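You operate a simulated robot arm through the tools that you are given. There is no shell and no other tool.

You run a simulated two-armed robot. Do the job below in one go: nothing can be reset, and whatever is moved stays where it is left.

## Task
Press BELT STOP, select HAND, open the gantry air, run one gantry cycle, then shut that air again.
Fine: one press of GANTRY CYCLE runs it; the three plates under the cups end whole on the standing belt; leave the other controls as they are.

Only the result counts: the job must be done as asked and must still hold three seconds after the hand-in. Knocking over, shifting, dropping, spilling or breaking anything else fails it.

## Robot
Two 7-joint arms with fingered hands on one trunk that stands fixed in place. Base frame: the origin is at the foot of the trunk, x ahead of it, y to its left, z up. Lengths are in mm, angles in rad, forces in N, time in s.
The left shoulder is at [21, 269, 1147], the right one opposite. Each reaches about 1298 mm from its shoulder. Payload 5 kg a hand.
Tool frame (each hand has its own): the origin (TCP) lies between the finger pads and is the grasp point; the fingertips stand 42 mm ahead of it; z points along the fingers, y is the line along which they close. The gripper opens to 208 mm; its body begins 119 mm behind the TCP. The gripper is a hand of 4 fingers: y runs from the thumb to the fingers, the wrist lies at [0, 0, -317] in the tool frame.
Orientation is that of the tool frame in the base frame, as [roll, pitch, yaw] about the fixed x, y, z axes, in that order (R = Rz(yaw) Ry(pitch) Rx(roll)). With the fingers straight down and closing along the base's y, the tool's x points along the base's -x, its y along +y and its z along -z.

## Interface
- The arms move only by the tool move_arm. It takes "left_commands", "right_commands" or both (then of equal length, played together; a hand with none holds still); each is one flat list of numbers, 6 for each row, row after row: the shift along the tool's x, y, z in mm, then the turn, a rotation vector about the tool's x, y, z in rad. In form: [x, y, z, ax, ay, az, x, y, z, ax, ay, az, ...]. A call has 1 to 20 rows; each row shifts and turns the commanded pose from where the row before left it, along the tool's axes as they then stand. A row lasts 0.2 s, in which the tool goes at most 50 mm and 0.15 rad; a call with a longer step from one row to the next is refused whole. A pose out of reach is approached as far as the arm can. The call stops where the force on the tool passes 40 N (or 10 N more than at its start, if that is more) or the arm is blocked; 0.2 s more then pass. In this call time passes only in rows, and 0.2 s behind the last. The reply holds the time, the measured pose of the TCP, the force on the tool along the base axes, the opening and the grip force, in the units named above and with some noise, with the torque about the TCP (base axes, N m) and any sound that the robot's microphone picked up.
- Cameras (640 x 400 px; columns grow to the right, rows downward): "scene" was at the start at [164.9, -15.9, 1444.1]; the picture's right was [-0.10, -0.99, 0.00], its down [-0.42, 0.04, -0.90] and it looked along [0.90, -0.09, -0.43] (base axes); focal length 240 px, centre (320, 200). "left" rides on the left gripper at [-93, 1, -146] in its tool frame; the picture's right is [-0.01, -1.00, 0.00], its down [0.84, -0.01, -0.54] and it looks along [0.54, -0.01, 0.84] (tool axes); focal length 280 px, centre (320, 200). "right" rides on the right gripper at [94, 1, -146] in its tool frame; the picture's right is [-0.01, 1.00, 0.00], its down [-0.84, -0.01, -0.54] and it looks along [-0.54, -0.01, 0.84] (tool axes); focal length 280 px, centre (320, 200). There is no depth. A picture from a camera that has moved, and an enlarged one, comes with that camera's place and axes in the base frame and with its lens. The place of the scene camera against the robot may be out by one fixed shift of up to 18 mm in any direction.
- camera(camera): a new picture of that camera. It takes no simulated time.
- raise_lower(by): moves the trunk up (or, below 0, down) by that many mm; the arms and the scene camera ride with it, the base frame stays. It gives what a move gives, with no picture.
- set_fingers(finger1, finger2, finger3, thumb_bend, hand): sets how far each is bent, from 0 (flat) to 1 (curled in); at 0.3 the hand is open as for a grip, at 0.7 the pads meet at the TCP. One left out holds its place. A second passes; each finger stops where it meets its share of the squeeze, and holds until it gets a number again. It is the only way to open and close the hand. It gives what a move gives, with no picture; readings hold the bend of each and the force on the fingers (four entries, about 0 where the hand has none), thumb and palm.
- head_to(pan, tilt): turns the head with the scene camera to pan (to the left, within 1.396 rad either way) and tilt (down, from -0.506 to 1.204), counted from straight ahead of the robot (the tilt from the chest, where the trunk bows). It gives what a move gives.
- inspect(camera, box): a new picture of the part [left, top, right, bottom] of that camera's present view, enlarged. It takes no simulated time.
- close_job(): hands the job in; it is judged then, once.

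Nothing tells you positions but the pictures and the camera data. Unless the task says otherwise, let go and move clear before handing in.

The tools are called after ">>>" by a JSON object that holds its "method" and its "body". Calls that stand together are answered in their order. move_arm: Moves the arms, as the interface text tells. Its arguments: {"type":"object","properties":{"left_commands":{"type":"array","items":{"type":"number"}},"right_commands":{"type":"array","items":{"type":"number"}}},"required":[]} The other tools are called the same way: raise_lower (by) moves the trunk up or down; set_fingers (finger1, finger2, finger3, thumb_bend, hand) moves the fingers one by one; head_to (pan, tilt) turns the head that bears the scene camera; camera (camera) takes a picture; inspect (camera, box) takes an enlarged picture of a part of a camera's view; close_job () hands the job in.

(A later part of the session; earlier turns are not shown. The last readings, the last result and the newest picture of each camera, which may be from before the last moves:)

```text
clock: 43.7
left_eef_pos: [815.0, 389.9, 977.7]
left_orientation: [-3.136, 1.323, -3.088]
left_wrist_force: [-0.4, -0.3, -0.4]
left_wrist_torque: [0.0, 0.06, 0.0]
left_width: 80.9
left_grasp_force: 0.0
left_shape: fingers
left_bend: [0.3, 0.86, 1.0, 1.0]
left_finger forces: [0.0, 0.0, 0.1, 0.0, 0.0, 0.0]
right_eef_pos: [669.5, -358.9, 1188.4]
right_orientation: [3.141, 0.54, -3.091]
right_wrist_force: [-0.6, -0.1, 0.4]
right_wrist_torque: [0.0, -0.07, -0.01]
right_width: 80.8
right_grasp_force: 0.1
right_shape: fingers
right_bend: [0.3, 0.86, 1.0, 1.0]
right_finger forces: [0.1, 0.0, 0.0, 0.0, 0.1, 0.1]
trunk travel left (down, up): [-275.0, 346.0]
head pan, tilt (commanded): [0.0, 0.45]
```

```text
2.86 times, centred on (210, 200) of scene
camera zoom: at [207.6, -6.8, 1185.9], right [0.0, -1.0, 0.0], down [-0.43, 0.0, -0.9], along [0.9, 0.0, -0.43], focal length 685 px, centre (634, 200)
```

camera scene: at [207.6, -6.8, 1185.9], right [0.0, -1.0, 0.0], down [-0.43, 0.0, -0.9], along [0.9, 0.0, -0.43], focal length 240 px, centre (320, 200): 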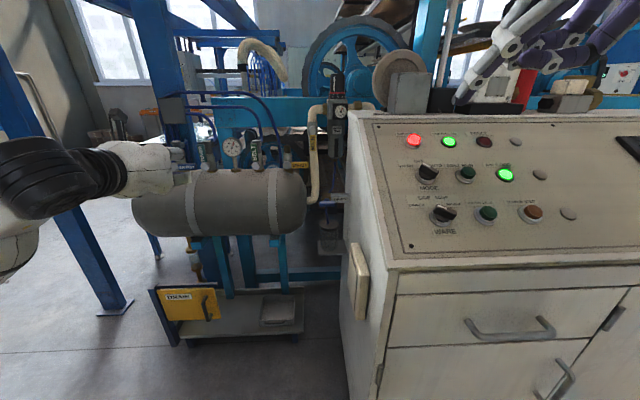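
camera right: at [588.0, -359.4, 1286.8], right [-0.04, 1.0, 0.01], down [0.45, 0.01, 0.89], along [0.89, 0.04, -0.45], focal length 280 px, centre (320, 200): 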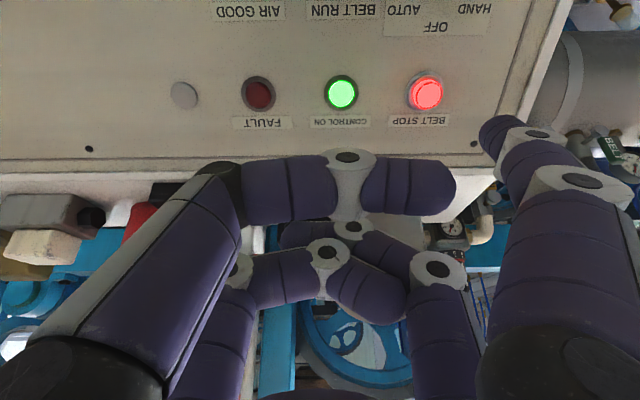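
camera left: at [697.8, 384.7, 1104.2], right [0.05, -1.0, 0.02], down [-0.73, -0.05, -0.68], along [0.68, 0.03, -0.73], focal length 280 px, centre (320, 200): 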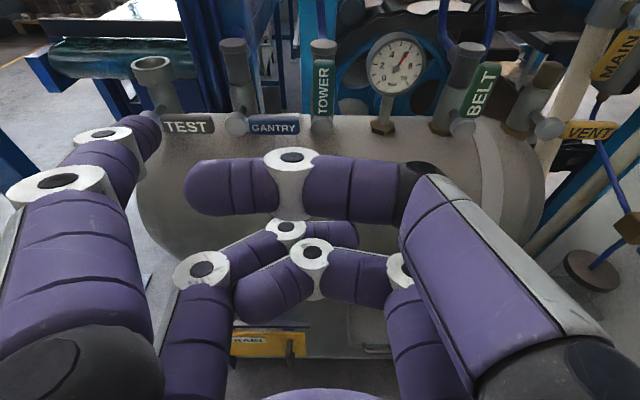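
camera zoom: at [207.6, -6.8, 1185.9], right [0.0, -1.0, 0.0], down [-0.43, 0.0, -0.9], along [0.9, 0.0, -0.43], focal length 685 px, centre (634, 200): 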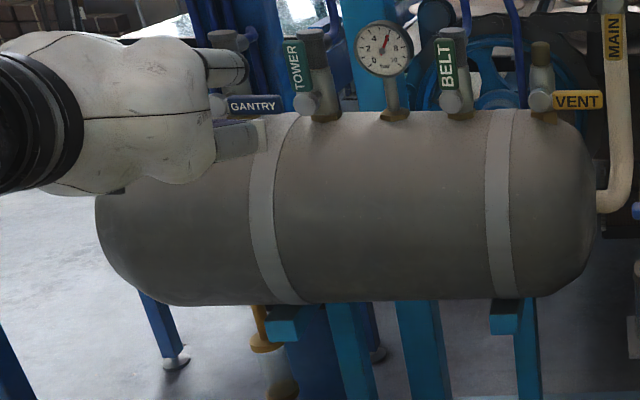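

The lever is ~62 mm long and ~25 mm tall; I'll slip finger1 under it ~50 mm from the pivot. I pitch the hand slightly further down and move to a pre-contact pose ~75 mm short.

>>> {"method": "move_arm", "body": {"left_commands": [0, 0, 0, 0, 0.1, 0, 14.8, -16.9, 23.6, 0, 0, 0, 14.8, -16.9, 23.6, 0, 0, 0, 14.8, -16.9, 23.6, 0, 0, 0, 14.8, -16.9, 23.6, 0, 0, 0, 0, 0, 0, 0, 0, 0]}}

>>> {"method": "inspect", "body": {"camera": "left", "box": [60, 20, 340, 200]}}

>>> {"method": "inspect", "body": {"camera": "scene", "box": [100, 130, 320, 270]}}

```text
clock: 45.1
left_eef_pos: [890.4, 325.7, 886.1]
left_orientation: [-3.14, 1.219, -3.09]
left_wrist_force: [0.4, -1.6, 0.7]
left_wrist_torque: [0.02, 0.01, 0.03]
left_width: 80.9
left_grasp_force: 0.0
left_shape: fingers
left_bend: [0.3, 0.86, 1.0, 1.0]
left_finger forces: [0.0, 0.0, 0.0, 0.0, 0.1, 0.1]
right_eef_pos: [671.6, -360.0, 1187.4]
right_orientation: [-3.14, 0.538, -3.089]
right_wrist_force: [-0.1, -0.7, 0.1]
right_wrist_torque: [0.03, -0.05, -0.01]
right_width: 80.6
right_grasp_force: 0.1
right_shape: fingers
right_bend: [0.3, 0.86, 1.0, 1.0]
right_finger forces: [0.0, 0.1, 0.1, 0.0, 0.0, 0.1]
trunk travel left (down, up): [-275.0, 346.0]
head pan, tilt (commanded): [0.0, 0.45]
```

```text
2.22 times, centred on (200, 110) of left
camera zoom: at [784.9, 320.7, 1026.1], right [0.06, -1.0, 0.01], down [-0.79, -0.05, -0.61], along [0.61, 0.02, -0.8], focal length 623 px, centre (587, 400)
```

zoom: 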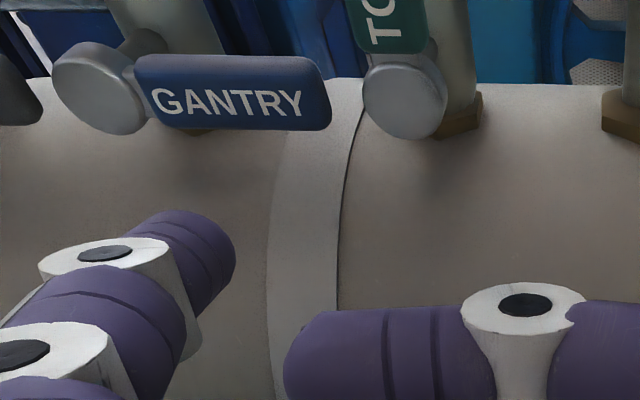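

```text
2.86 times, centred on (210, 200) of scene
camera zoom: at [208.3, -6.9, 1185.5], right [0.0, -1.0, 0.0], down [-0.44, 0.0, -0.9], along [0.9, 0.0, -0.44], focal length 685 px, centre (634, 200)
```

zoom: 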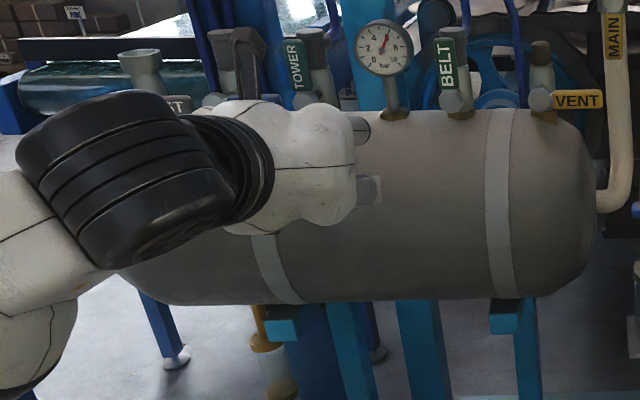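

The tip is lined up below the lever. I advance 70 mm along the finger, raised 4 mm to centre it between lever and tank.

>>> {"method": "move_arm", "body": {"left_commands": [-2, 0, 25, 0, 0, 0, -2, 0, 25, 0, 0, 0, 0, 0, 18, 0, 0, 0, 0, 0, 0, 0, 0, 0]}}

>>> {"method": "inspect", "body": {"camera": "left", "box": [60, 20, 340, 200]}}

>>> {"method": "inspect", "body": {"camera": "scene", "box": [150, 130, 310, 230]}}

```text
clock: 46.1
left_eef_pos: [955.2, 328.8, 866.5]
left_orientation: [-3.141, 1.22, -3.09]
left_wrist_force: [0.4, -1.2, -0.6]
left_wrist_torque: [-0.05, 0.01, -0.01]
left_width: 81.0
left_grasp_force: 0.0
left_shape: fingers
left_bend: [0.3, 0.86, 1.0, 1.0]
left_finger forces: [0.1, 0.0, 0.1, 0.0, 0.0, 0.0]
right_eef_pos: [671.3, -359.7, 1185.6]
right_orientation: [-3.141, 0.537, -3.089]
right_wrist_force: [0.1, -0.3, -0.2]
right_wrist_torque: [0.02, 0.02, 0.0]
right_width: 80.9
right_grasp_force: 0.1
right_shape: fingers
right_bend: [0.3, 0.86, 1.0, 1.0]
right_finger forces: [0.0, 0.1, 0.1, 0.0, 0.0, 0.1]
trunk travel left (down, up): [-275.0, 346.0]
head pan, tilt (commanded): [0.0, 0.45]
```

```text
2.22 times, centred on (200, 110) of left
camera zoom: at [849.7, 324.5, 1005.7], right [0.06, -1.0, 0.01], down [-0.79, -0.05, -0.61], along [0.61, 0.02, -0.8], focal length 623 px, centre (587, 400)
```

zoom: 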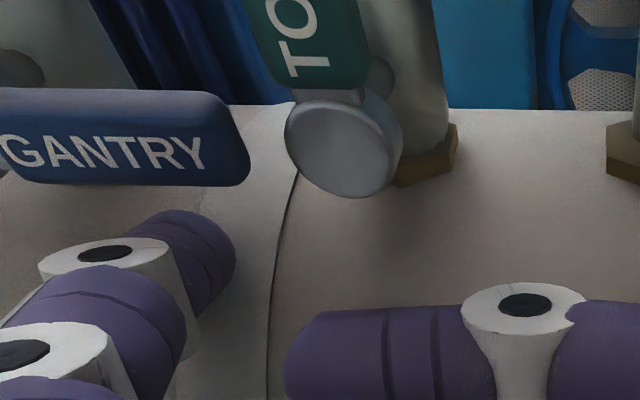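

```text
4.00 times, centred on (230, 180) of scene
camera zoom: at [208.4, -6.8, 1185.4], right [0.0, -1.0, 0.0], down [-0.44, 0.0, -0.9], along [0.9, 0.0, -0.44], focal length 959 px, centre (680, 280)
```

zoom: 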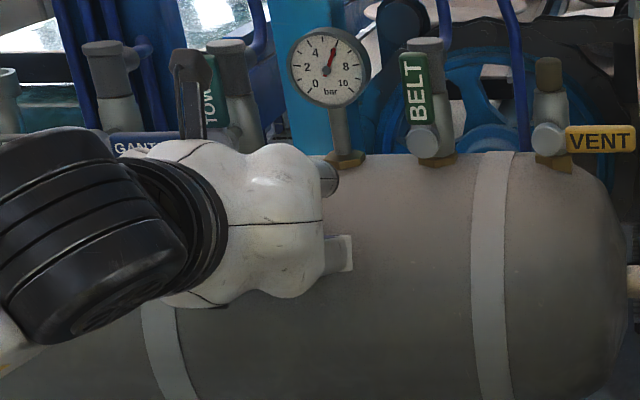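

The tip is under the lever, clear of the tank. I lift along the arc, first to about 45°.

>>> {"method": "move_arm", "body": {"left_commands": [-8.9, 0, -3.3, 0, 0, 0, -13.7, -4.7, -5.0, 0, 0, 0, -14.3, -0.7, -5.2, 0, 0, 0, -14.1, 3.2, -5.2, 0, 0, 0]}}

>>> {"method": "inspect", "body": {"camera": "left", "box": [60, 20, 340, 200]}}

>>> {"method": "inspect", "body": {"camera": "scene", "box": [150, 130, 310, 230]}}

```text
clock: 47.1
left_eef_pos: [953.7, 326.3, 920.5]
left_orientation: [-3.139, 1.222, -3.09]
left_wrist_force: [-0.4, -0.4, -0.6]
left_wrist_torque: [-0.02, -0.01, 0.04]
left_width: 80.7
left_grasp_force: 0.1
left_shape: fingers
left_bend: [0.3, 0.86, 1.0, 1.0]
left_finger forces: [0.1, 0.0, 0.1, 0.0, 0.0, 0.0]
right_eef_pos: [671.7, -360.7, 1187.6]
right_orientation: [-3.141, 0.537, -3.092]
right_wrist_force: [-0.3, 0.2, 0.3]
right_wrist_torque: [0.0, -0.01, -0.02]
right_width: 80.6
right_grasp_force: 0.0
right_shape: fingers
right_bend: [0.3, 0.86, 1.0, 1.0]
right_finger forces: [0.1, 0.0, 0.1, 0.0, 0.0, 0.0]
trunk travel left (down, up): [-275.0, 346.0]
head pan, tilt (commanded): [0.0, 0.45]
```

```text
2.22 times, centred on (200, 110) of left
camera zoom: at [849.0, 322.5, 1059.9], right [0.05, -1.0, 0.01], down [-0.79, -0.05, -0.61], along [0.61, 0.02, -0.79], focal length 623 px, centre (587, 400)
```

zoom: 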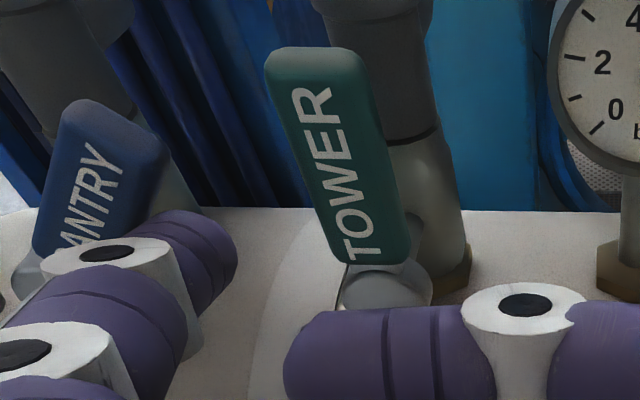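

```text
4.00 times, centred on (230, 180) of scene
camera zoom: at [208.1, -6.8, 1185.5], right [0.0, -1.0, 0.0], down [-0.43, 0.0, -0.9], along [0.9, 0.0, -0.43], focal length 959 px, centre (680, 280)
```

zoom: 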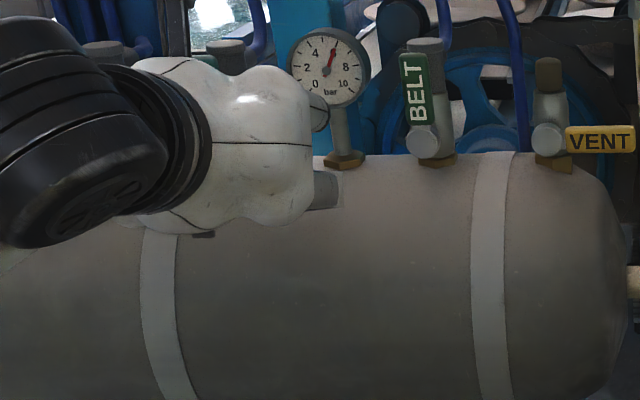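

The lever is turning well (~55–60° up). I continue over to the upright position.

>>> {"method": "move_arm", "body": {"left_commands": [-12.8, 7, -4.7, 0, 0, 0, -10.6, 10.4, -3.9, 0, 0, 0, -7.8, 12.8, -2.9, 0, 0, 0]}}

>>> {"method": "inspect", "body": {"camera": "left", "box": [20, 0, 340, 200]}}

```text
clock: 47.9
left_eef_pos: [950.9, 356.4, 954.7]
left_orientation: [-3.137, 1.221, -3.089]
left_wrist_force: [-0.1, -0.7, 1.2]
left_wrist_torque: [0.0, -0.03, -0.01]
left_width: 80.9
left_grasp_force: 0.1
left_shape: fingers
left_bend: [0.3, 0.86, 1.0, 1.0]
left_finger forces: [0.1, 0.0, 0.0, 0.1, 0.1, 0.1]
right_eef_pos: [670.9, -359.2, 1186.2]
right_orientation: [-3.142, 0.537, -3.091]
right_wrist_force: [-0.2, 0.3, 0.9]
right_wrist_torque: [-0.03, -0.02, 0.04]
right_width: 80.5
right_grasp_force: 0.0
right_shape: fingers
right_bend: [0.3, 0.86, 1.0, 1.0]
right_finger forces: [0.0, 0.0, 0.1, 0.1, 0.0, 0.1]
trunk travel left (down, up): [-275.0, 346.0]
head pan, tilt (commanded): [0.0, 0.45]
```

```text
2.00 times, centred on (180, 100) of left
camera zoom: at [846.8, 352.8, 1093.9], right [0.06, -1.0, 0.01], down [-0.79, -0.05, -0.61], along [0.61, 0.02, -0.79], focal length 561 px, centre (600, 400)
```

zoom: 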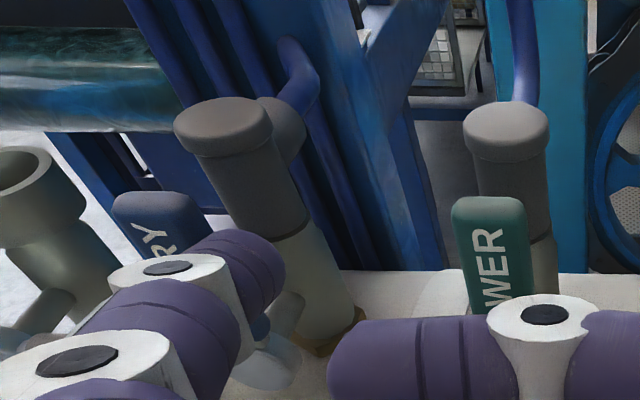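

The lever is about 5° short of upright by projection; I push the last few millimetres until it meets its stop.

>>> {"method": "move_arm", "body": {"left_commands": [-1.9, 4.7, -0.7, 0, 0, 0, 0, 3, 0, 0, 0, 0]}}

>>> {"method": "inspect", "body": {"camera": "left", "box": [20, 0, 340, 200]}}

```text
clock: 48.5
left_eef_pos: [951.4, 365.2, 957.7]
left_orientation: [-3.139, 1.219, -3.089]
left_wrist_force: [-3.3, -6.4, 0.0]
left_wrist_torque: [0.1, -0.01, 0.21]
left_width: 77.9
left_grasp_force: 3.5
left_shape: fingers
left_bend: [0.33, 0.86, 1.0, 1.0]
left_finger forces: [6.6, 0.1, 0.0, 0.0, 0.0, 0.1]
right_eef_pos: [669.9, -360.0, 1186.8]
right_orientation: [3.14, 0.537, -3.093]
right_wrist_force: [0.7, -0.4, -0.4]
right_wrist_torque: [0.0, 0.01, 0.0]
right_width: 80.4
right_grasp_force: 0.1
right_shape: fingers
right_bend: [0.3, 0.86, 1.0, 1.0]
right_finger forces: [0.1, 0.1, 0.0, 0.0, 0.0, 0.0]
trunk travel left (down, up): [-275.0, 346.0]
head pan, tilt (commanded): [0.0, 0.45]
```

```text
2.00 times, centred on (180, 100) of left
camera zoom: at [846.8, 359.7, 1095.8], right [0.05, -1.0, 0.01], down [-0.79, -0.05, -0.61], along [0.61, 0.02, -0.8], focal length 561 px, centre (600, 400)
```

zoom: 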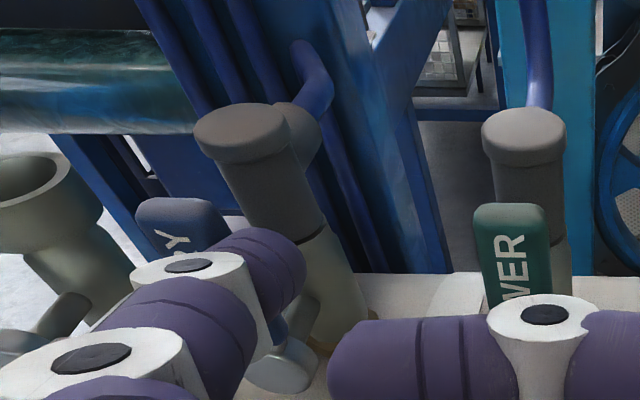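

The lever met its stop (upright, air open). I back the left hand away from the valve and check the gauge and display.

>>> {"method": "move_arm", "body": {"left_commands": [0, -7, 0, 0, 0, 0, 0, 0, -30, 0, 0, 0, 0, 0, -35, 0, 0, 0, 0, 0, -35, 0, 0, 0, 0, 0, 0, 0, 0, 0]}}

>>> {"method": "camera", "body": {"camera": "left"}}

>>> {"method": "camera", "body": {"camera": "scene"}}

```text
clock: 49.7
left_eef_pos: [856.7, 352.4, 989.6]
left_orientation: [-3.141, 1.219, -3.09]
left_wrist_force: [0.9, -0.3, 0.0]
left_wrist_torque: [0.02, -0.01, -0.02]
left_width: 81.0
left_grasp_force: 0.0
left_shape: fingers
left_bend: [0.3, 0.86, 1.0, 1.0]
left_finger forces: [0.0, 0.0, 0.0, 0.1, 0.0, 0.0]
right_eef_pos: [672.5, -360.2, 1186.0]
right_orientation: [-3.141, 0.538, -3.09]
right_wrist_force: [-1.1, 0.1, -0.5]
right_wrist_torque: [-0.03, -0.03, -0.01]
right_width: 80.6
right_grasp_force: 0.0
right_shape: fingers
right_bend: [0.3, 0.86, 1.0, 1.0]
right_finger forces: [0.0, 0.0, 0.0, 0.0, 0.1, 0.1]
trunk travel left (down, up): [-275.0, 346.0]
head pan, tilt (commanded): [0.0, 0.45]
```

```text
taken
camera left: at [752.4, 348.5, 1128.6], right [0.05, -1.0, 0.01], down [-0.79, -0.05, -0.61], along [0.61, 0.02, -0.8], focal length 280 px, centre (320, 200)
```

left: 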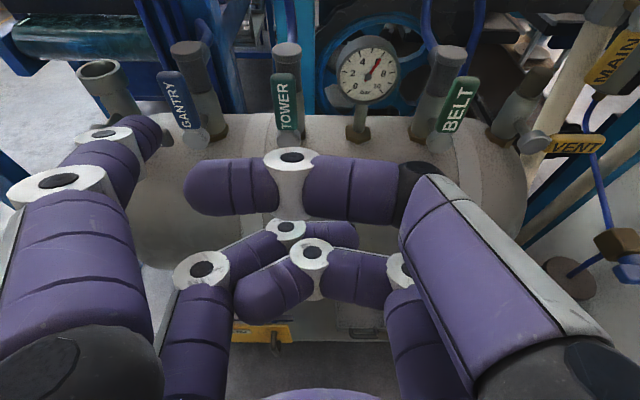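

```text
taken
camera scene: at [208.1, -6.8, 1185.3], right [0.0, -1.0, 0.0], down [-0.44, 0.0, -0.9], along [0.9, 0.0, -0.44], focal length 240 px, centre (320, 200)
```

scene: 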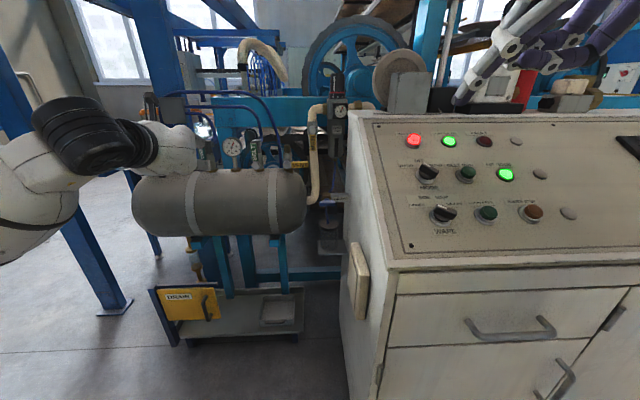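

>>> {"method": "inspect", "body": {"camera": "left", "box": [120, 20, 480, 160]}}

>>> {"method": "head_to", "body": {"pan": 0.25, "tilt": 0.0}}

>>> {"method": "camera", "body": {"camera": "scene"}}

>>> {"method": "head_to", "body": {"pan": -0.6, "tilt": 0.35}}

>>> {"method": "camera", "body": {"camera": "scene"}}

```text
1.78 times, centred on (300, 90) of left
camera zoom: at [752.4, 348.5, 1128.6], right [0.05, -1.0, 0.01], down [-0.79, -0.05, -0.61], along [0.61, 0.02, -0.8], focal length 498 px, centre (356, 396)
```

zoom: 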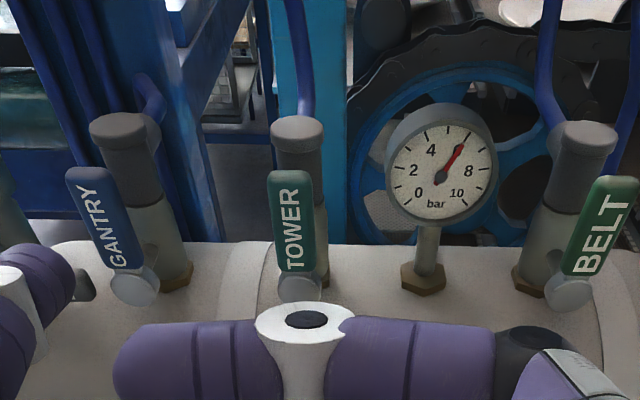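

```text
clock: 50.6
left_eef_pos: [857.6, 353.4, 990.8]
left_orientation: [-3.139, 1.22, -3.089]
left_wrist_force: [0.2, -0.2, -1.0]
left_wrist_torque: [0.0, 0.01, -0.03]
left_width: 80.3
left_grasp_force: 0.2
left_shape: fingers
left_bend: [0.3, 0.86, 1.0, 1.0]
left_finger forces: [0.0, 0.1, 0.1, 0.0, 0.0, 0.0]
right_eef_pos: [671.4, -359.2, 1186.7]
right_orientation: [3.14, 0.538, -3.091]
right_wrist_force: [-0.1, 1.0, -0.4]
right_wrist_torque: [-0.02, 0.0, 0.04]
right_width: 80.7
right_grasp_force: 0.0
right_shape: fingers
right_bend: [0.3, 0.86, 1.0, 1.0]
right_finger forces: [0.1, 0.0, 0.0, 0.0, 0.0, 0.0]
trunk travel left (down, up): [-275.0, 346.0]
head pan, tilt (commanded): [0.25, 0.0]
```

```text
taken
camera scene: at [203.6, 15.4, 1227.0], right [0.25, -0.97, 0.0], down [0.0, 0.0, -1.0], along [0.97, 0.25, 0.0], focal length 240 px, centre (320, 200)
```

scene: 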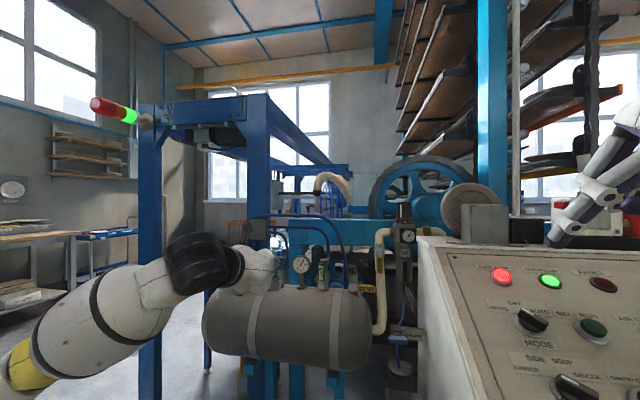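

```text
clock: 51.8
left_eef_pos: [857.6, 353.7, 991.0]
left_orientation: [-3.138, 1.219, -3.089]
left_wrist_force: [-0.6, -0.2, -0.2]
left_wrist_torque: [0.0, 0.04, -0.02]
left_width: 80.7
left_grasp_force: 0.1
left_shape: fingers
left_bend: [0.3, 0.86, 1.0, 1.0]
left_finger forces: [0.0, 0.0, 0.1, 0.0, 0.0, 0.1]
right_eef_pos: [670.7, -358.8, 1186.0]
right_orientation: [3.14, 0.537, -3.09]
right_wrist_force: [-0.4, -0.4, 0.3]
right_wrist_torque: [0.02, -0.04, -0.02]
right_width: 80.8
right_grasp_force: 0.1
right_shape: fingers
right_bend: [0.3, 0.86, 1.0, 1.0]
right_finger forces: [0.1, 0.1, 0.1, 0.0, 0.1, 0.1]
trunk travel left (down, up): [-275.0, 346.0]
head pan, tilt (commanded): [-0.6, 0.351]
```

```text
taken
camera scene: at [193.2, -59.3, 1194.6], right [-0.56, -0.83, 0.0], down [-0.28, 0.19, -0.94], along [0.78, -0.53, -0.34], focal length 240 px, centre (320, 200)
```

scene: 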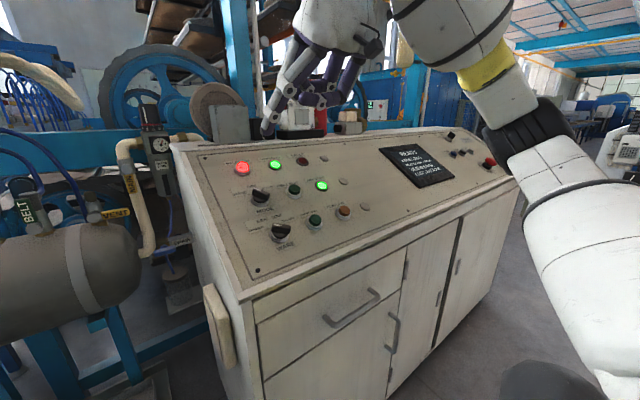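

>>> {"method": "inspect", "body": {"camera": "scene", "box": [360, 130, 480, 205]}}

>>> {"method": "inspect", "body": {"camera": "scene", "box": [220, 140, 380, 250]}}

```text
5.33 times, centred on (420, 168) of scene
camera zoom: at [193.2, -59.3, 1194.6], right [-0.56, -0.83, 0.0], down [-0.28, 0.19, -0.94], along [0.78, -0.53, -0.34], focal length 1279 px, centre (-213, 373)
```

zoom: 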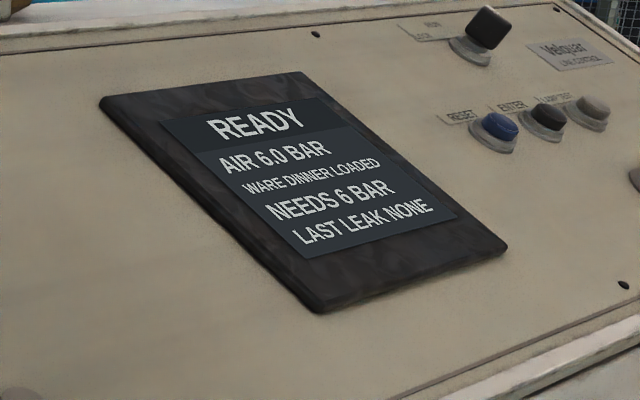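

```text
3.64 times, centred on (300, 195) of scene
camera zoom: at [193.2, -59.3, 1194.6], right [-0.56, -0.83, 0.0], down [-0.28, 0.19, -0.94], along [0.78, -0.53, -0.34], focal length 872 px, centre (393, 218)
```

zoom: 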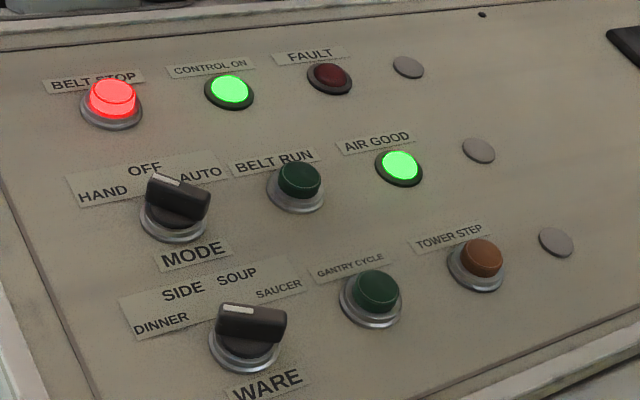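

Everything reads READY at 6.0 bar, AIR GOOD lit, GANTRY lever upright. I bring the right pressing finger over GANTRY CYCLE (about (624,-336,941)), stopping ~40 mm short.

>>> {"method": "move_arm", "body": {"right_commands": [34.2, -22.8, 10, 0, 0, 0, 34.2, -22.8, 10, 0, 0, 0, 34.2, -22.8, 10, 0, 0, 0, 34.2, -22.8, 10, 0, 0, 0, 0, 0, 33, 0, 0, 0, 0, 0, 30, 0, 0, 0, 0, 0, 0, 0, 0, 0]}}

>>> {"method": "camera", "body": {"camera": "right"}}

>>> {"method": "inspect", "body": {"camera": "scene", "box": [220, 140, 380, 250]}}

```text
clock: 53.4
left_eef_pos: [859.0, 352.5, 989.7]
left_orientation: [-3.141, 1.219, -3.091]
left_wrist_force: [0.8, -0.3, 0.2]
left_wrist_torque: [0.02, 0.04, 0.05]
left_width: 80.5
left_grasp_force: 0.1
left_shape: fingers
left_bend: [0.3, 0.86, 1.0, 1.0]
left_finger forces: [0.0, 0.0, 0.0, 0.0, 0.0, 0.1]
right_eef_pos: [610.6, -455.8, 1026.8]
right_orientation: [3.138, 0.537, -3.091]
right_wrist_force: [0.0, -0.1, -0.2]
right_wrist_torque: [0.06, 0.02, 0.01]
right_width: 80.8
right_grasp_force: 0.2
right_shape: fingers
right_bend: [0.3, 0.86, 1.0, 1.0]
right_finger forces: [0.0, 0.0, 0.1, 0.0, 0.0, 0.0]
trunk travel left (down, up): [-275.0, 346.0]
head pan, tilt (commanded): [-0.6, 0.351]
```

```text
taken
camera right: at [456.7, -461.6, 1106.1], right [-0.04, 1.0, 0.01], down [0.45, 0.01, 0.89], along [0.89, 0.04, -0.45], focal length 280 px, centre (320, 200)
```

right: 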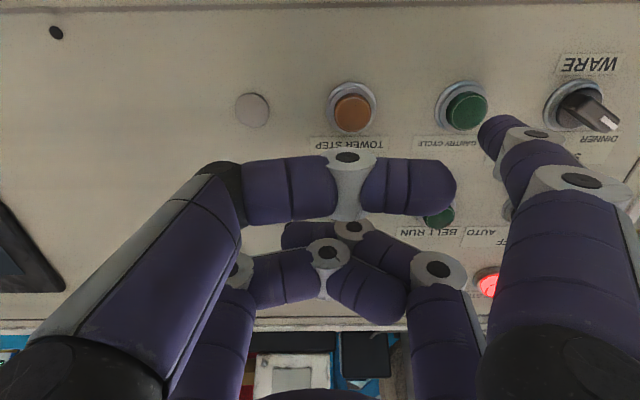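

```text
3.64 times, centred on (300, 195) of scene
camera zoom: at [193.2, -59.8, 1194.7], right [-0.56, -0.83, 0.0], down [-0.28, 0.19, -0.94], along [0.77, -0.53, -0.34], focal length 872 px, centre (393, 218)
```

zoom: 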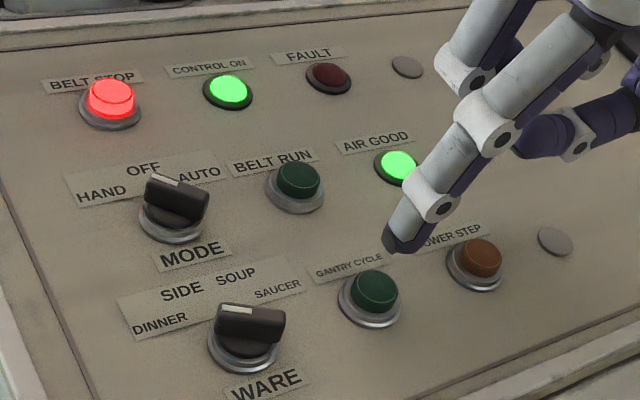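

The finger is aligned over GANTRY CYCLE with ~42 mm to go. I close most of the gap first.

>>> {"method": "move_arm", "body": {"right_commands": [1, 1, 15, 0, 0, 0, 0.5, 1, 15, 0, 0, 0, 0, 0, 0, 0, 0, 0]}}

>>> {"method": "inspect", "body": {"camera": "right", "box": [360, 60, 560, 190]}}

>>> {"method": "inspect", "body": {"camera": "scene", "box": [260, 170, 380, 250]}}

```text
clock: 54.2
left_eef_pos: [858.0, 352.9, 989.7]
left_orientation: [-3.138, 1.22, -3.088]
left_wrist_force: [0.8, 0.1, -0.5]
left_wrist_torque: [-0.01, 0.03, 0.0]
left_width: 80.7
left_grasp_force: 0.0
left_shape: fingers
left_bend: [0.3, 0.86, 1.0, 1.0]
left_finger forces: [0.0, 0.1, 0.1, 0.1, 0.0, 0.1]
right_eef_pos: [625.1, -451.6, 1000.7]
right_orientation: [3.141, 0.537, -3.092]
right_wrist_force: [0.6, -0.4, 0.1]
right_wrist_torque: [0.03, 0.04, 0.02]
right_width: 80.9
right_grasp_force: 0.0
right_shape: fingers
right_bend: [0.3, 0.86, 1.0, 1.0]
right_finger forces: [0.0, 0.0, 0.0, 0.0, 0.1, 0.0]
trunk travel left (down, up): [-275.0, 346.0]
head pan, tilt (commanded): [-0.6, 0.351]
```

```text
3.08 times, centred on (460, 125) of right
camera zoom: at [471.1, -458.5, 1079.7], right [-0.04, 1.0, 0.01], down [0.45, 0.01, 0.89], along [0.89, 0.04, -0.45], focal length 863 px, centre (-111, 431)
```

zoom: 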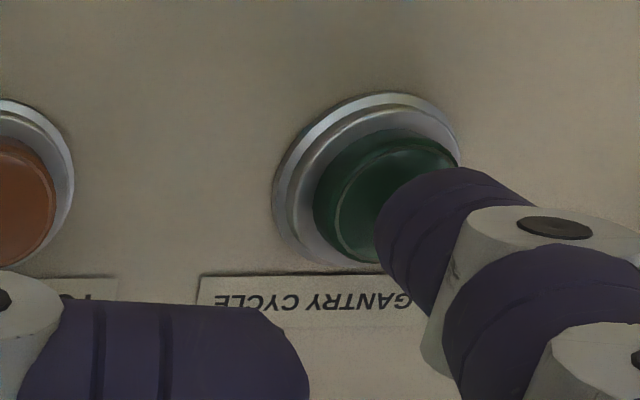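

```text
5.00 times, centred on (320, 210) of scene
camera zoom: at [193.3, -59.5, 1194.6], right [-0.56, -0.83, 0.0], down [-0.28, 0.19, -0.94], along [0.77, -0.53, -0.34], focal length 1199 px, centre (320, 150)
```

zoom: 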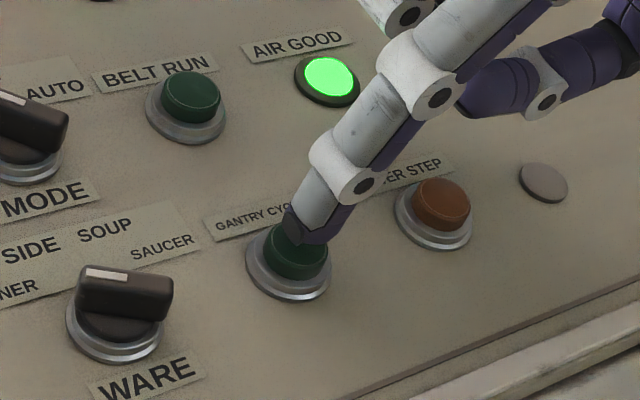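

Same picture as before the BELT STOP press. I nudge 5 mm down-slope and press once.

>>> {"method": "move_arm", "body": {"right_commands": [4, 0, 0, 0, 0, 0, 0, 0, 5, 0, 0, 0, 0, 0, 5, 0, 0, 0, 0, 0, 4, 0, 0, 0]}}

>>> {"method": "inspect", "body": {"camera": "scene", "box": [260, 170, 380, 250]}}

>>> {"method": "inspect", "body": {"camera": "scene", "box": [360, 130, 480, 205]}}

```text
clock: 55.2
left_eef_pos: [856.9, 353.3, 990.3]
left_orientation: [-3.139, 1.221, -3.089]
left_wrist_force: [0.3, -0.4, 0.9]
left_wrist_torque: [0.03, 0.01, 0.03]
left_width: 80.6
left_grasp_force: 0.0
left_shape: fingers
left_bend: [0.3, 0.86, 1.0, 1.0]
left_finger forces: [0.0, 0.1, 0.0, 0.1, 0.1, 0.0]
right_eef_pos: [628.5, -450.9, 987.1]
right_orientation: [-3.141, 0.537, -3.093]
right_wrist_force: [-0.8, -0.3, 1.9]
right_wrist_torque: [0.25, 0.04, 0.13]
right_width: 80.8
right_grasp_force: 1.3
right_shape: fingers
right_bend: [0.3, 0.86, 1.0, 1.0]
right_finger forces: [2.6, 0.0, 0.0, 0.0, 0.0, 0.0]
trunk travel left (down, up): [-275.0, 346.0]
head pan, tilt (commanded): [-0.6, 0.351]
heard: click
```

```text
5.00 times, centred on (320, 210) of scene
camera zoom: at [193.1, -59.4, 1194.6], right [-0.57, -0.82, 0.0], down [-0.28, 0.19, -0.94], along [0.77, -0.53, -0.34], focal length 1199 px, centre (320, 150)
```

zoom: 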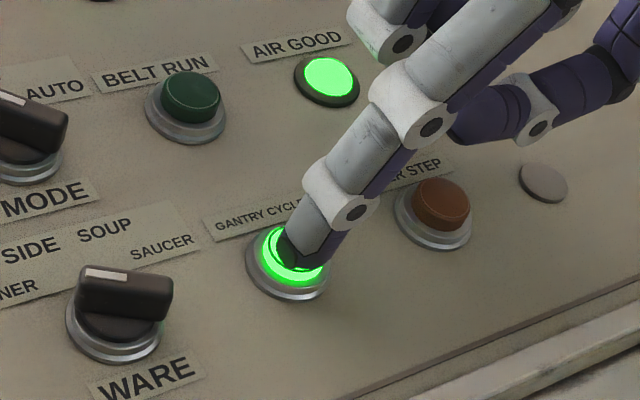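

```text
5.33 times, centred on (420, 168) of scene
camera zoom: at [193.1, -59.4, 1194.6], right [-0.57, -0.82, 0.0], down [-0.28, 0.19, -0.94], along [0.77, -0.53, -0.34], focal length 1279 px, centre (-213, 373)
```

zoom: 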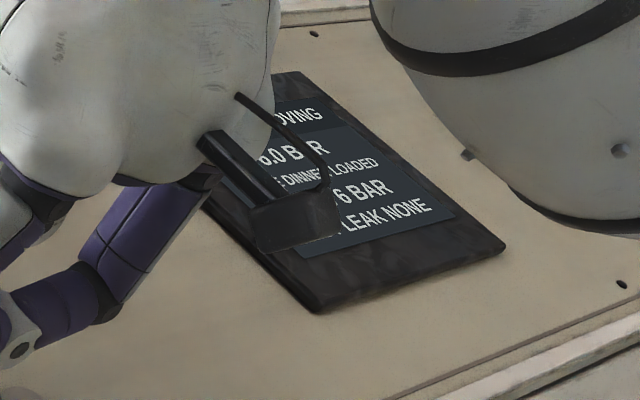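

One click, the GANTRY CYCLE lamp lit and the display says "...MOVING". I retract the right finger straight off the panel and then only watch.

>>> {"method": "move_arm", "body": {"right_commands": [0, 0, -15, 0, 0, 0, 0, 0, -40, 0, 0, 0, 0, 0, -40, 0, 0, 0]}}

>>> {"method": "inspect", "body": {"camera": "scene", "box": [360, 130, 480, 205]}}

>>> {"method": "camera", "body": {"camera": "scene"}}

```text
clock: 56.0
left_eef_pos: [856.7, 353.4, 992.2]
left_orientation: [-3.139, 1.222, -3.089]
left_wrist_force: [0.9, 1.2, 0.3]
left_wrist_torque: [0.0, 0.16, -0.07]
left_width: 80.8
left_grasp_force: 0.0
left_shape: fingers
left_bend: [0.3, 0.86, 1.0, 1.0]
left_finger forces: [0.0, 0.0, 0.0, 0.1, 0.1, 0.0]
right_eef_pos: [579.2, -454.5, 1069.1]
right_orientation: [-3.142, 0.537, -3.091]
right_wrist_force: [-0.2, 0.1, 1.1]
right_wrist_torque: [0.0, 0.03, 0.0]
right_width: 80.9
right_grasp_force: 0.0
right_shape: fingers
right_bend: [0.3, 0.86, 1.0, 1.0]
right_finger forces: [0.0, 0.0, 0.0, 0.0, 0.0, 0.1]
trunk travel left (down, up): [-275.0, 346.0]
head pan, tilt (commanded): [-0.6, 0.351]
```

```text
5.33 times, centred on (420, 168) of scene
camera zoom: at [192.7, -59.4, 1195.0], right [-0.56, -0.83, 0.0], down [-0.28, 0.19, -0.94], along [0.78, -0.53, -0.34], focal length 1279 px, centre (-213, 373)
```

zoom: 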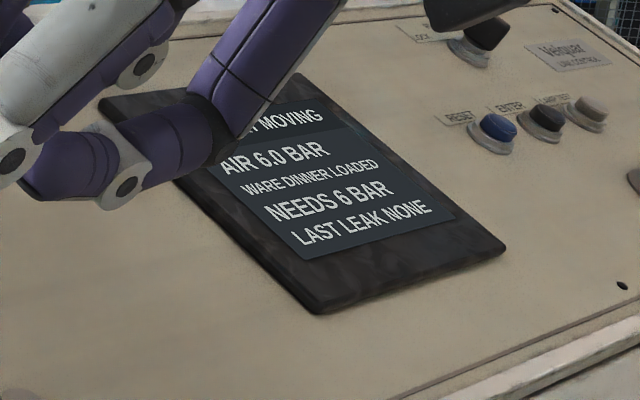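

```text
taken
camera scene: at [192.7, -59.4, 1195.0], right [-0.56, -0.83, 0.0], down [-0.28, 0.19, -0.94], along [0.78, -0.53, -0.34], focal length 240 px, centre (320, 200)
```

scene: 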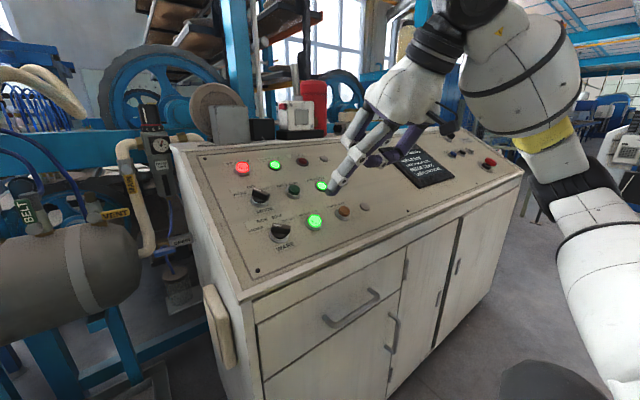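

>>> {"method": "head_to", "body": {"pan": 0.2, "tilt": 0.1}}

>>> {"method": "camera", "body": {"camera": "scene"}}

>>> {"method": "inspect", "body": {"camera": "scene", "box": [180, 110, 420, 260]}}

>>> {"method": "camera", "body": {"camera": "left"}}

```text
clock: 57.1
left_eef_pos: [857.9, 353.7, 990.7]
left_orientation: [-3.139, 1.22, -3.09]
left_wrist_force: [0.5, -0.2, -0.1]
left_wrist_torque: [0.02, 0.04, 0.0]
left_width: 80.8
left_grasp_force: 0.0
left_shape: fingers
left_bend: [0.3, 0.86, 1.0, 1.0]
left_finger forces: [0.0, 0.1, 0.1, 0.0, 0.0, 0.1]
right_eef_pos: [579.5, -453.3, 1068.8]
right_orientation: [-3.141, 0.538, -3.09]
right_wrist_force: [0.1, -0.4, -0.2]
right_wrist_torque: [0.01, 0.0, -0.01]
right_width: 80.8
right_grasp_force: 0.1
right_shape: fingers
right_bend: [0.3, 0.86, 1.0, 1.0]
right_finger forces: [0.0, 0.0, 0.0, 0.0, 0.0, 0.0]
trunk travel left (down, up): [-275.0, 346.0]
head pan, tilt (commanded): [0.201, 0.099]
```

```text
taken
camera scene: at [206.6, 11.5, 1217.9], right [0.2, -0.98, 0.0], down [-0.1, -0.02, -0.99], along [0.98, 0.2, -0.1], focal length 240 px, centre (320, 200)
```

scene: 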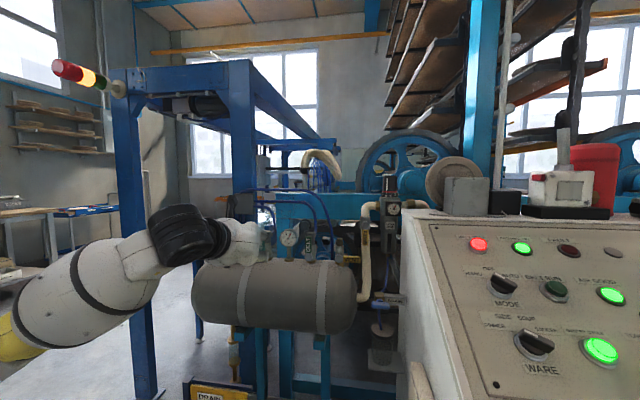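

```text
2.67 times, centred on (300, 185) of scene
camera zoom: at [206.6, 11.5, 1217.9], right [0.2, -0.98, 0.0], down [-0.1, -0.02, -0.99], along [0.98, 0.2, -0.1], focal length 639 px, centre (373, 240)
```

zoom: 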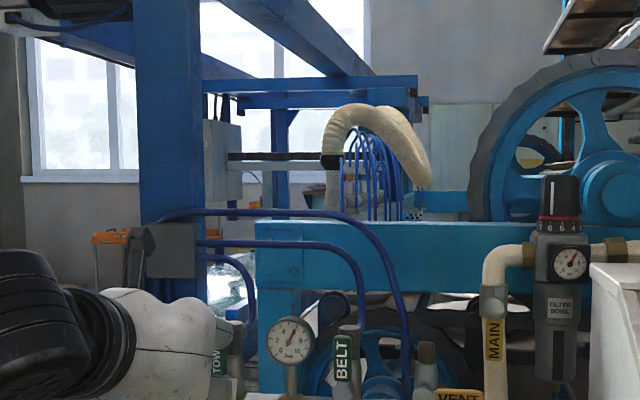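

```text
taken
camera left: at [752.9, 348.6, 1128.6], right [0.05, -1.0, 0.01], down [-0.79, -0.05, -0.61], along [0.61, 0.02, -0.8], focal length 280 px, centre (320, 200)
```

left: 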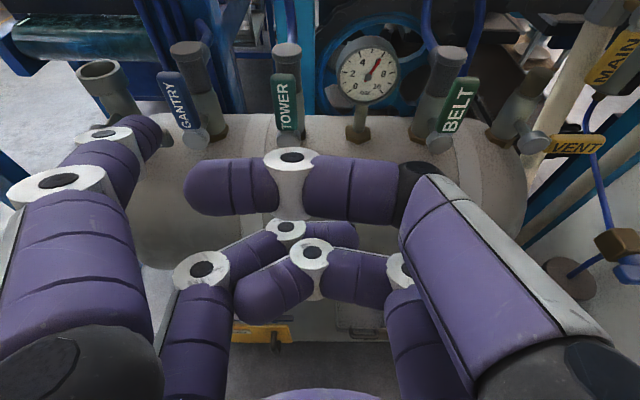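

The cycle is running (lamp lit, stack light yellow). I wait with zero moves and watch the lamp and gantry.

>>> {"method": "move_arm", "body": {"right_commands": [0, 0, 0, 0, 0, 0, 0, 0, 0, 0, 0, 0, 0, 0, 0, 0, 0, 0, 0, 0, 0, 0, 0, 0, 0, 0, 0, 0, 0, 0, 0, 0, 0, 0, 0, 0, 0, 0, 0, 0, 0, 0, 0, 0, 0, 0, 0, 0, 0, 0, 0, 0, 0, 0, 0, 0, 0, 0, 0, 0]}}

>>> {"method": "camera", "body": {"camera": "scene"}}

>>> {"method": "inspect", "body": {"camera": "scene", "box": [180, 110, 420, 260]}}

```text
clock: 59.3
left_eef_pos: [856.8, 352.3, 990.4]
left_orientation: [-3.138, 1.221, -3.09]
left_wrist_force: [0.5, 0.4, -0.4]
left_wrist_torque: [-0.02, -0.02, -0.01]
left_width: 80.4
left_grasp_force: 0.0
left_shape: fingers
left_bend: [0.3, 0.86, 1.0, 1.0]
left_finger forces: [0.0, 0.0, 0.0, 0.0, 0.1, 0.0]
right_eef_pos: [580.5, -454.8, 1069.2]
right_orientation: [3.14, 0.539, -3.091]
right_wrist_force: [-0.5, 0.0, -0.1]
right_wrist_torque: [-0.02, -0.02, 0.0]
right_width: 81.0
right_grasp_force: 0.1
right_shape: fingers
right_bend: [0.3, 0.86, 1.0, 1.0]
right_finger forces: [0.0, 0.0, 0.0, 0.0, 0.0, 0.1]
trunk travel left (down, up): [-275.0, 346.0]
head pan, tilt (commanded): [0.201, 0.099]
```

```text
taken
camera scene: at [206.6, 11.6, 1218.0], right [0.2, -0.98, 0.0], down [-0.1, -0.02, -1.0], along [0.98, 0.2, -0.1], focal length 240 px, centre (320, 200)
```

scene: 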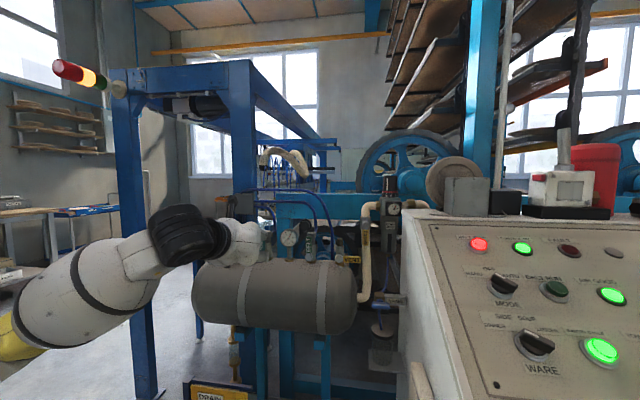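

```text
2.67 times, centred on (300, 185) of scene
camera zoom: at [206.6, 11.6, 1218.0], right [0.2, -0.98, 0.0], down [-0.1, -0.02, -1.0], along [0.98, 0.2, -0.1], focal length 639 px, centre (373, 240)
```

zoom: 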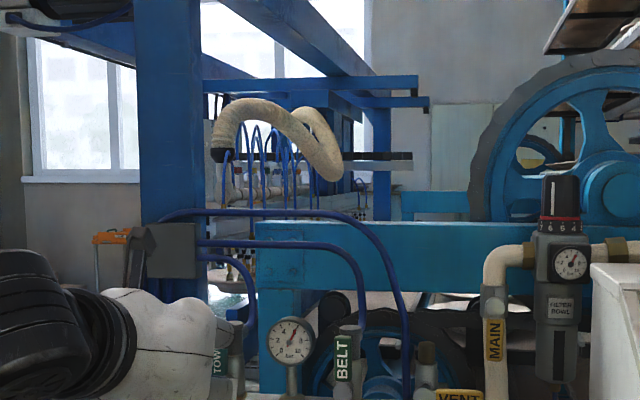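

>>> {"method": "move_arm", "body": {"right_commands": [0, 0, 0, 0, 0, 0, 0, 0, 0, 0, 0, 0, 0, 0, 0, 0, 0, 0, 0, 0, 0, 0, 0, 0, 0, 0, 0, 0, 0, 0, 0, 0, 0, 0, 0, 0, 0, 0, 0, 0, 0, 0, 0, 0, 0, 0, 0, 0, 0, 0, 0, 0, 0, 0, 0, 0, 0, 0, 0, 0]}}

>>> {"method": "inspect", "body": {"camera": "scene", "box": [180, 110, 420, 260]}}

>>> {"method": "move_arm", "body": {"right_commands": [0, 0, 0, 0, 0, 0, 0, 0, 0, 0, 0, 0, 0, 0, 0, 0, 0, 0, 0, 0, 0, 0, 0, 0, 0, 0, 0, 0, 0, 0, 0, 0, 0, 0, 0, 0, 0, 0, 0, 0, 0, 0, 0, 0, 0, 0, 0, 0, 0, 0, 0, 0, 0, 0, 0, 0, 0, 0, 0, 0]}}

>>> {"method": "camera", "body": {"camera": "scene"}}

>>> {"method": "inspect", "body": {"camera": "scene", "box": [180, 110, 420, 260]}}

```text
clock: 61.5
left_eef_pos: [858.1, 351.3, 988.9]
left_orientation: [-3.137, 1.221, -3.089]
left_wrist_force: [0.5, 0.2, 0.4]
left_wrist_torque: [0.02, -0.02, 0.0]
left_width: 80.6
left_grasp_force: 0.0
left_shape: fingers
left_bend: [0.3, 0.86, 1.0, 1.0]
left_finger forces: [0.0, 0.1, 0.0, 0.1, 0.1, 0.0]
right_eef_pos: [579.1, -453.9, 1068.8]
right_orientation: [-3.14, 0.539, -3.091]
right_wrist_force: [-0.1, -0.5, -0.4]
right_wrist_torque: [0.01, 0.01, -0.03]
right_width: 81.1
right_grasp_force: 0.2
right_shape: fingers
right_bend: [0.3, 0.86, 1.0, 1.0]
right_finger forces: [0.0, 0.1, 0.1, 0.0, 0.1, 0.1]
trunk travel left (down, up): [-275.0, 346.0]
head pan, tilt (commanded): [0.201, 0.099]
```

```text
2.67 times, centred on (300, 185) of scene
camera zoom: at [206.6, 11.5, 1218.0], right [0.2, -0.98, 0.0], down [-0.1, -0.02, -1.0], along [0.98, 0.2, -0.1], focal length 639 px, centre (373, 240)
```

zoom: 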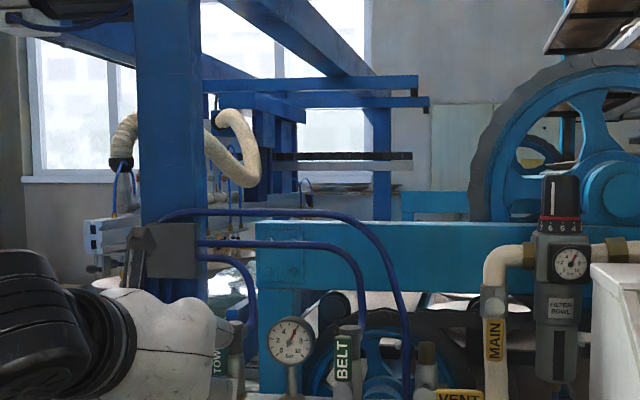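

```text
clock: 63.7
left_eef_pos: [857.6, 353.2, 990.5]
left_orientation: [-3.137, 1.22, -3.09]
left_wrist_force: [1.0, -1.0, 1.0]
left_wrist_torque: [0.04, 0.02, -0.01]
left_width: 81.0
left_grasp_force: 0.1
left_shape: fingers
left_bend: [0.3, 0.86, 1.0, 1.0]
left_finger forces: [0.0, 0.0, 0.0, 0.0, 0.1, 0.0]
right_eef_pos: [580.0, -453.0, 1068.4]
right_orientation: [-3.141, 0.538, -3.092]
right_wrist_force: [0.6, 0.1, 0.3]
right_wrist_torque: [-0.01, 0.03, 0.04]
right_width: 81.1
right_grasp_force: 0.0
right_shape: fingers
right_bend: [0.3, 0.86, 1.0, 1.0]
right_finger forces: [0.1, 0.0, 0.0, 0.0, 0.0, 0.0]
trunk travel left (down, up): [-275.0, 346.0]
head pan, tilt (commanded): [0.201, 0.099]
```

```text
taken
camera scene: at [206.6, 11.5, 1218.0], right [0.2, -0.98, 0.0], down [-0.1, -0.02, -1.0], along [0.98, 0.2, -0.1], focal length 240 px, centre (320, 200)
```

scene: 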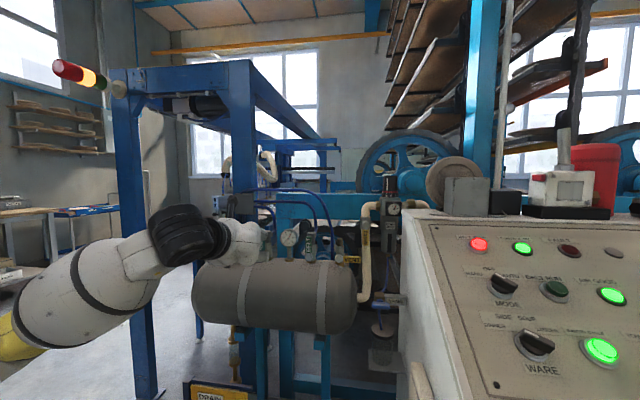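

```text
2.67 times, centred on (300, 185) of scene
camera zoom: at [206.6, 11.5, 1218.0], right [0.2, -0.98, 0.0], down [-0.1, -0.02, -1.0], along [0.98, 0.2, -0.1], focal length 639 px, centre (373, 240)
```

zoom: 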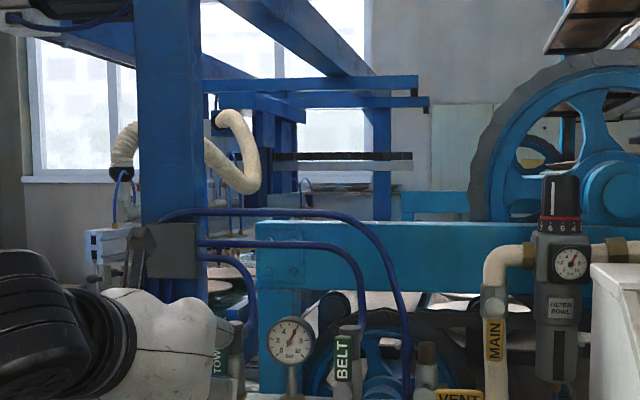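

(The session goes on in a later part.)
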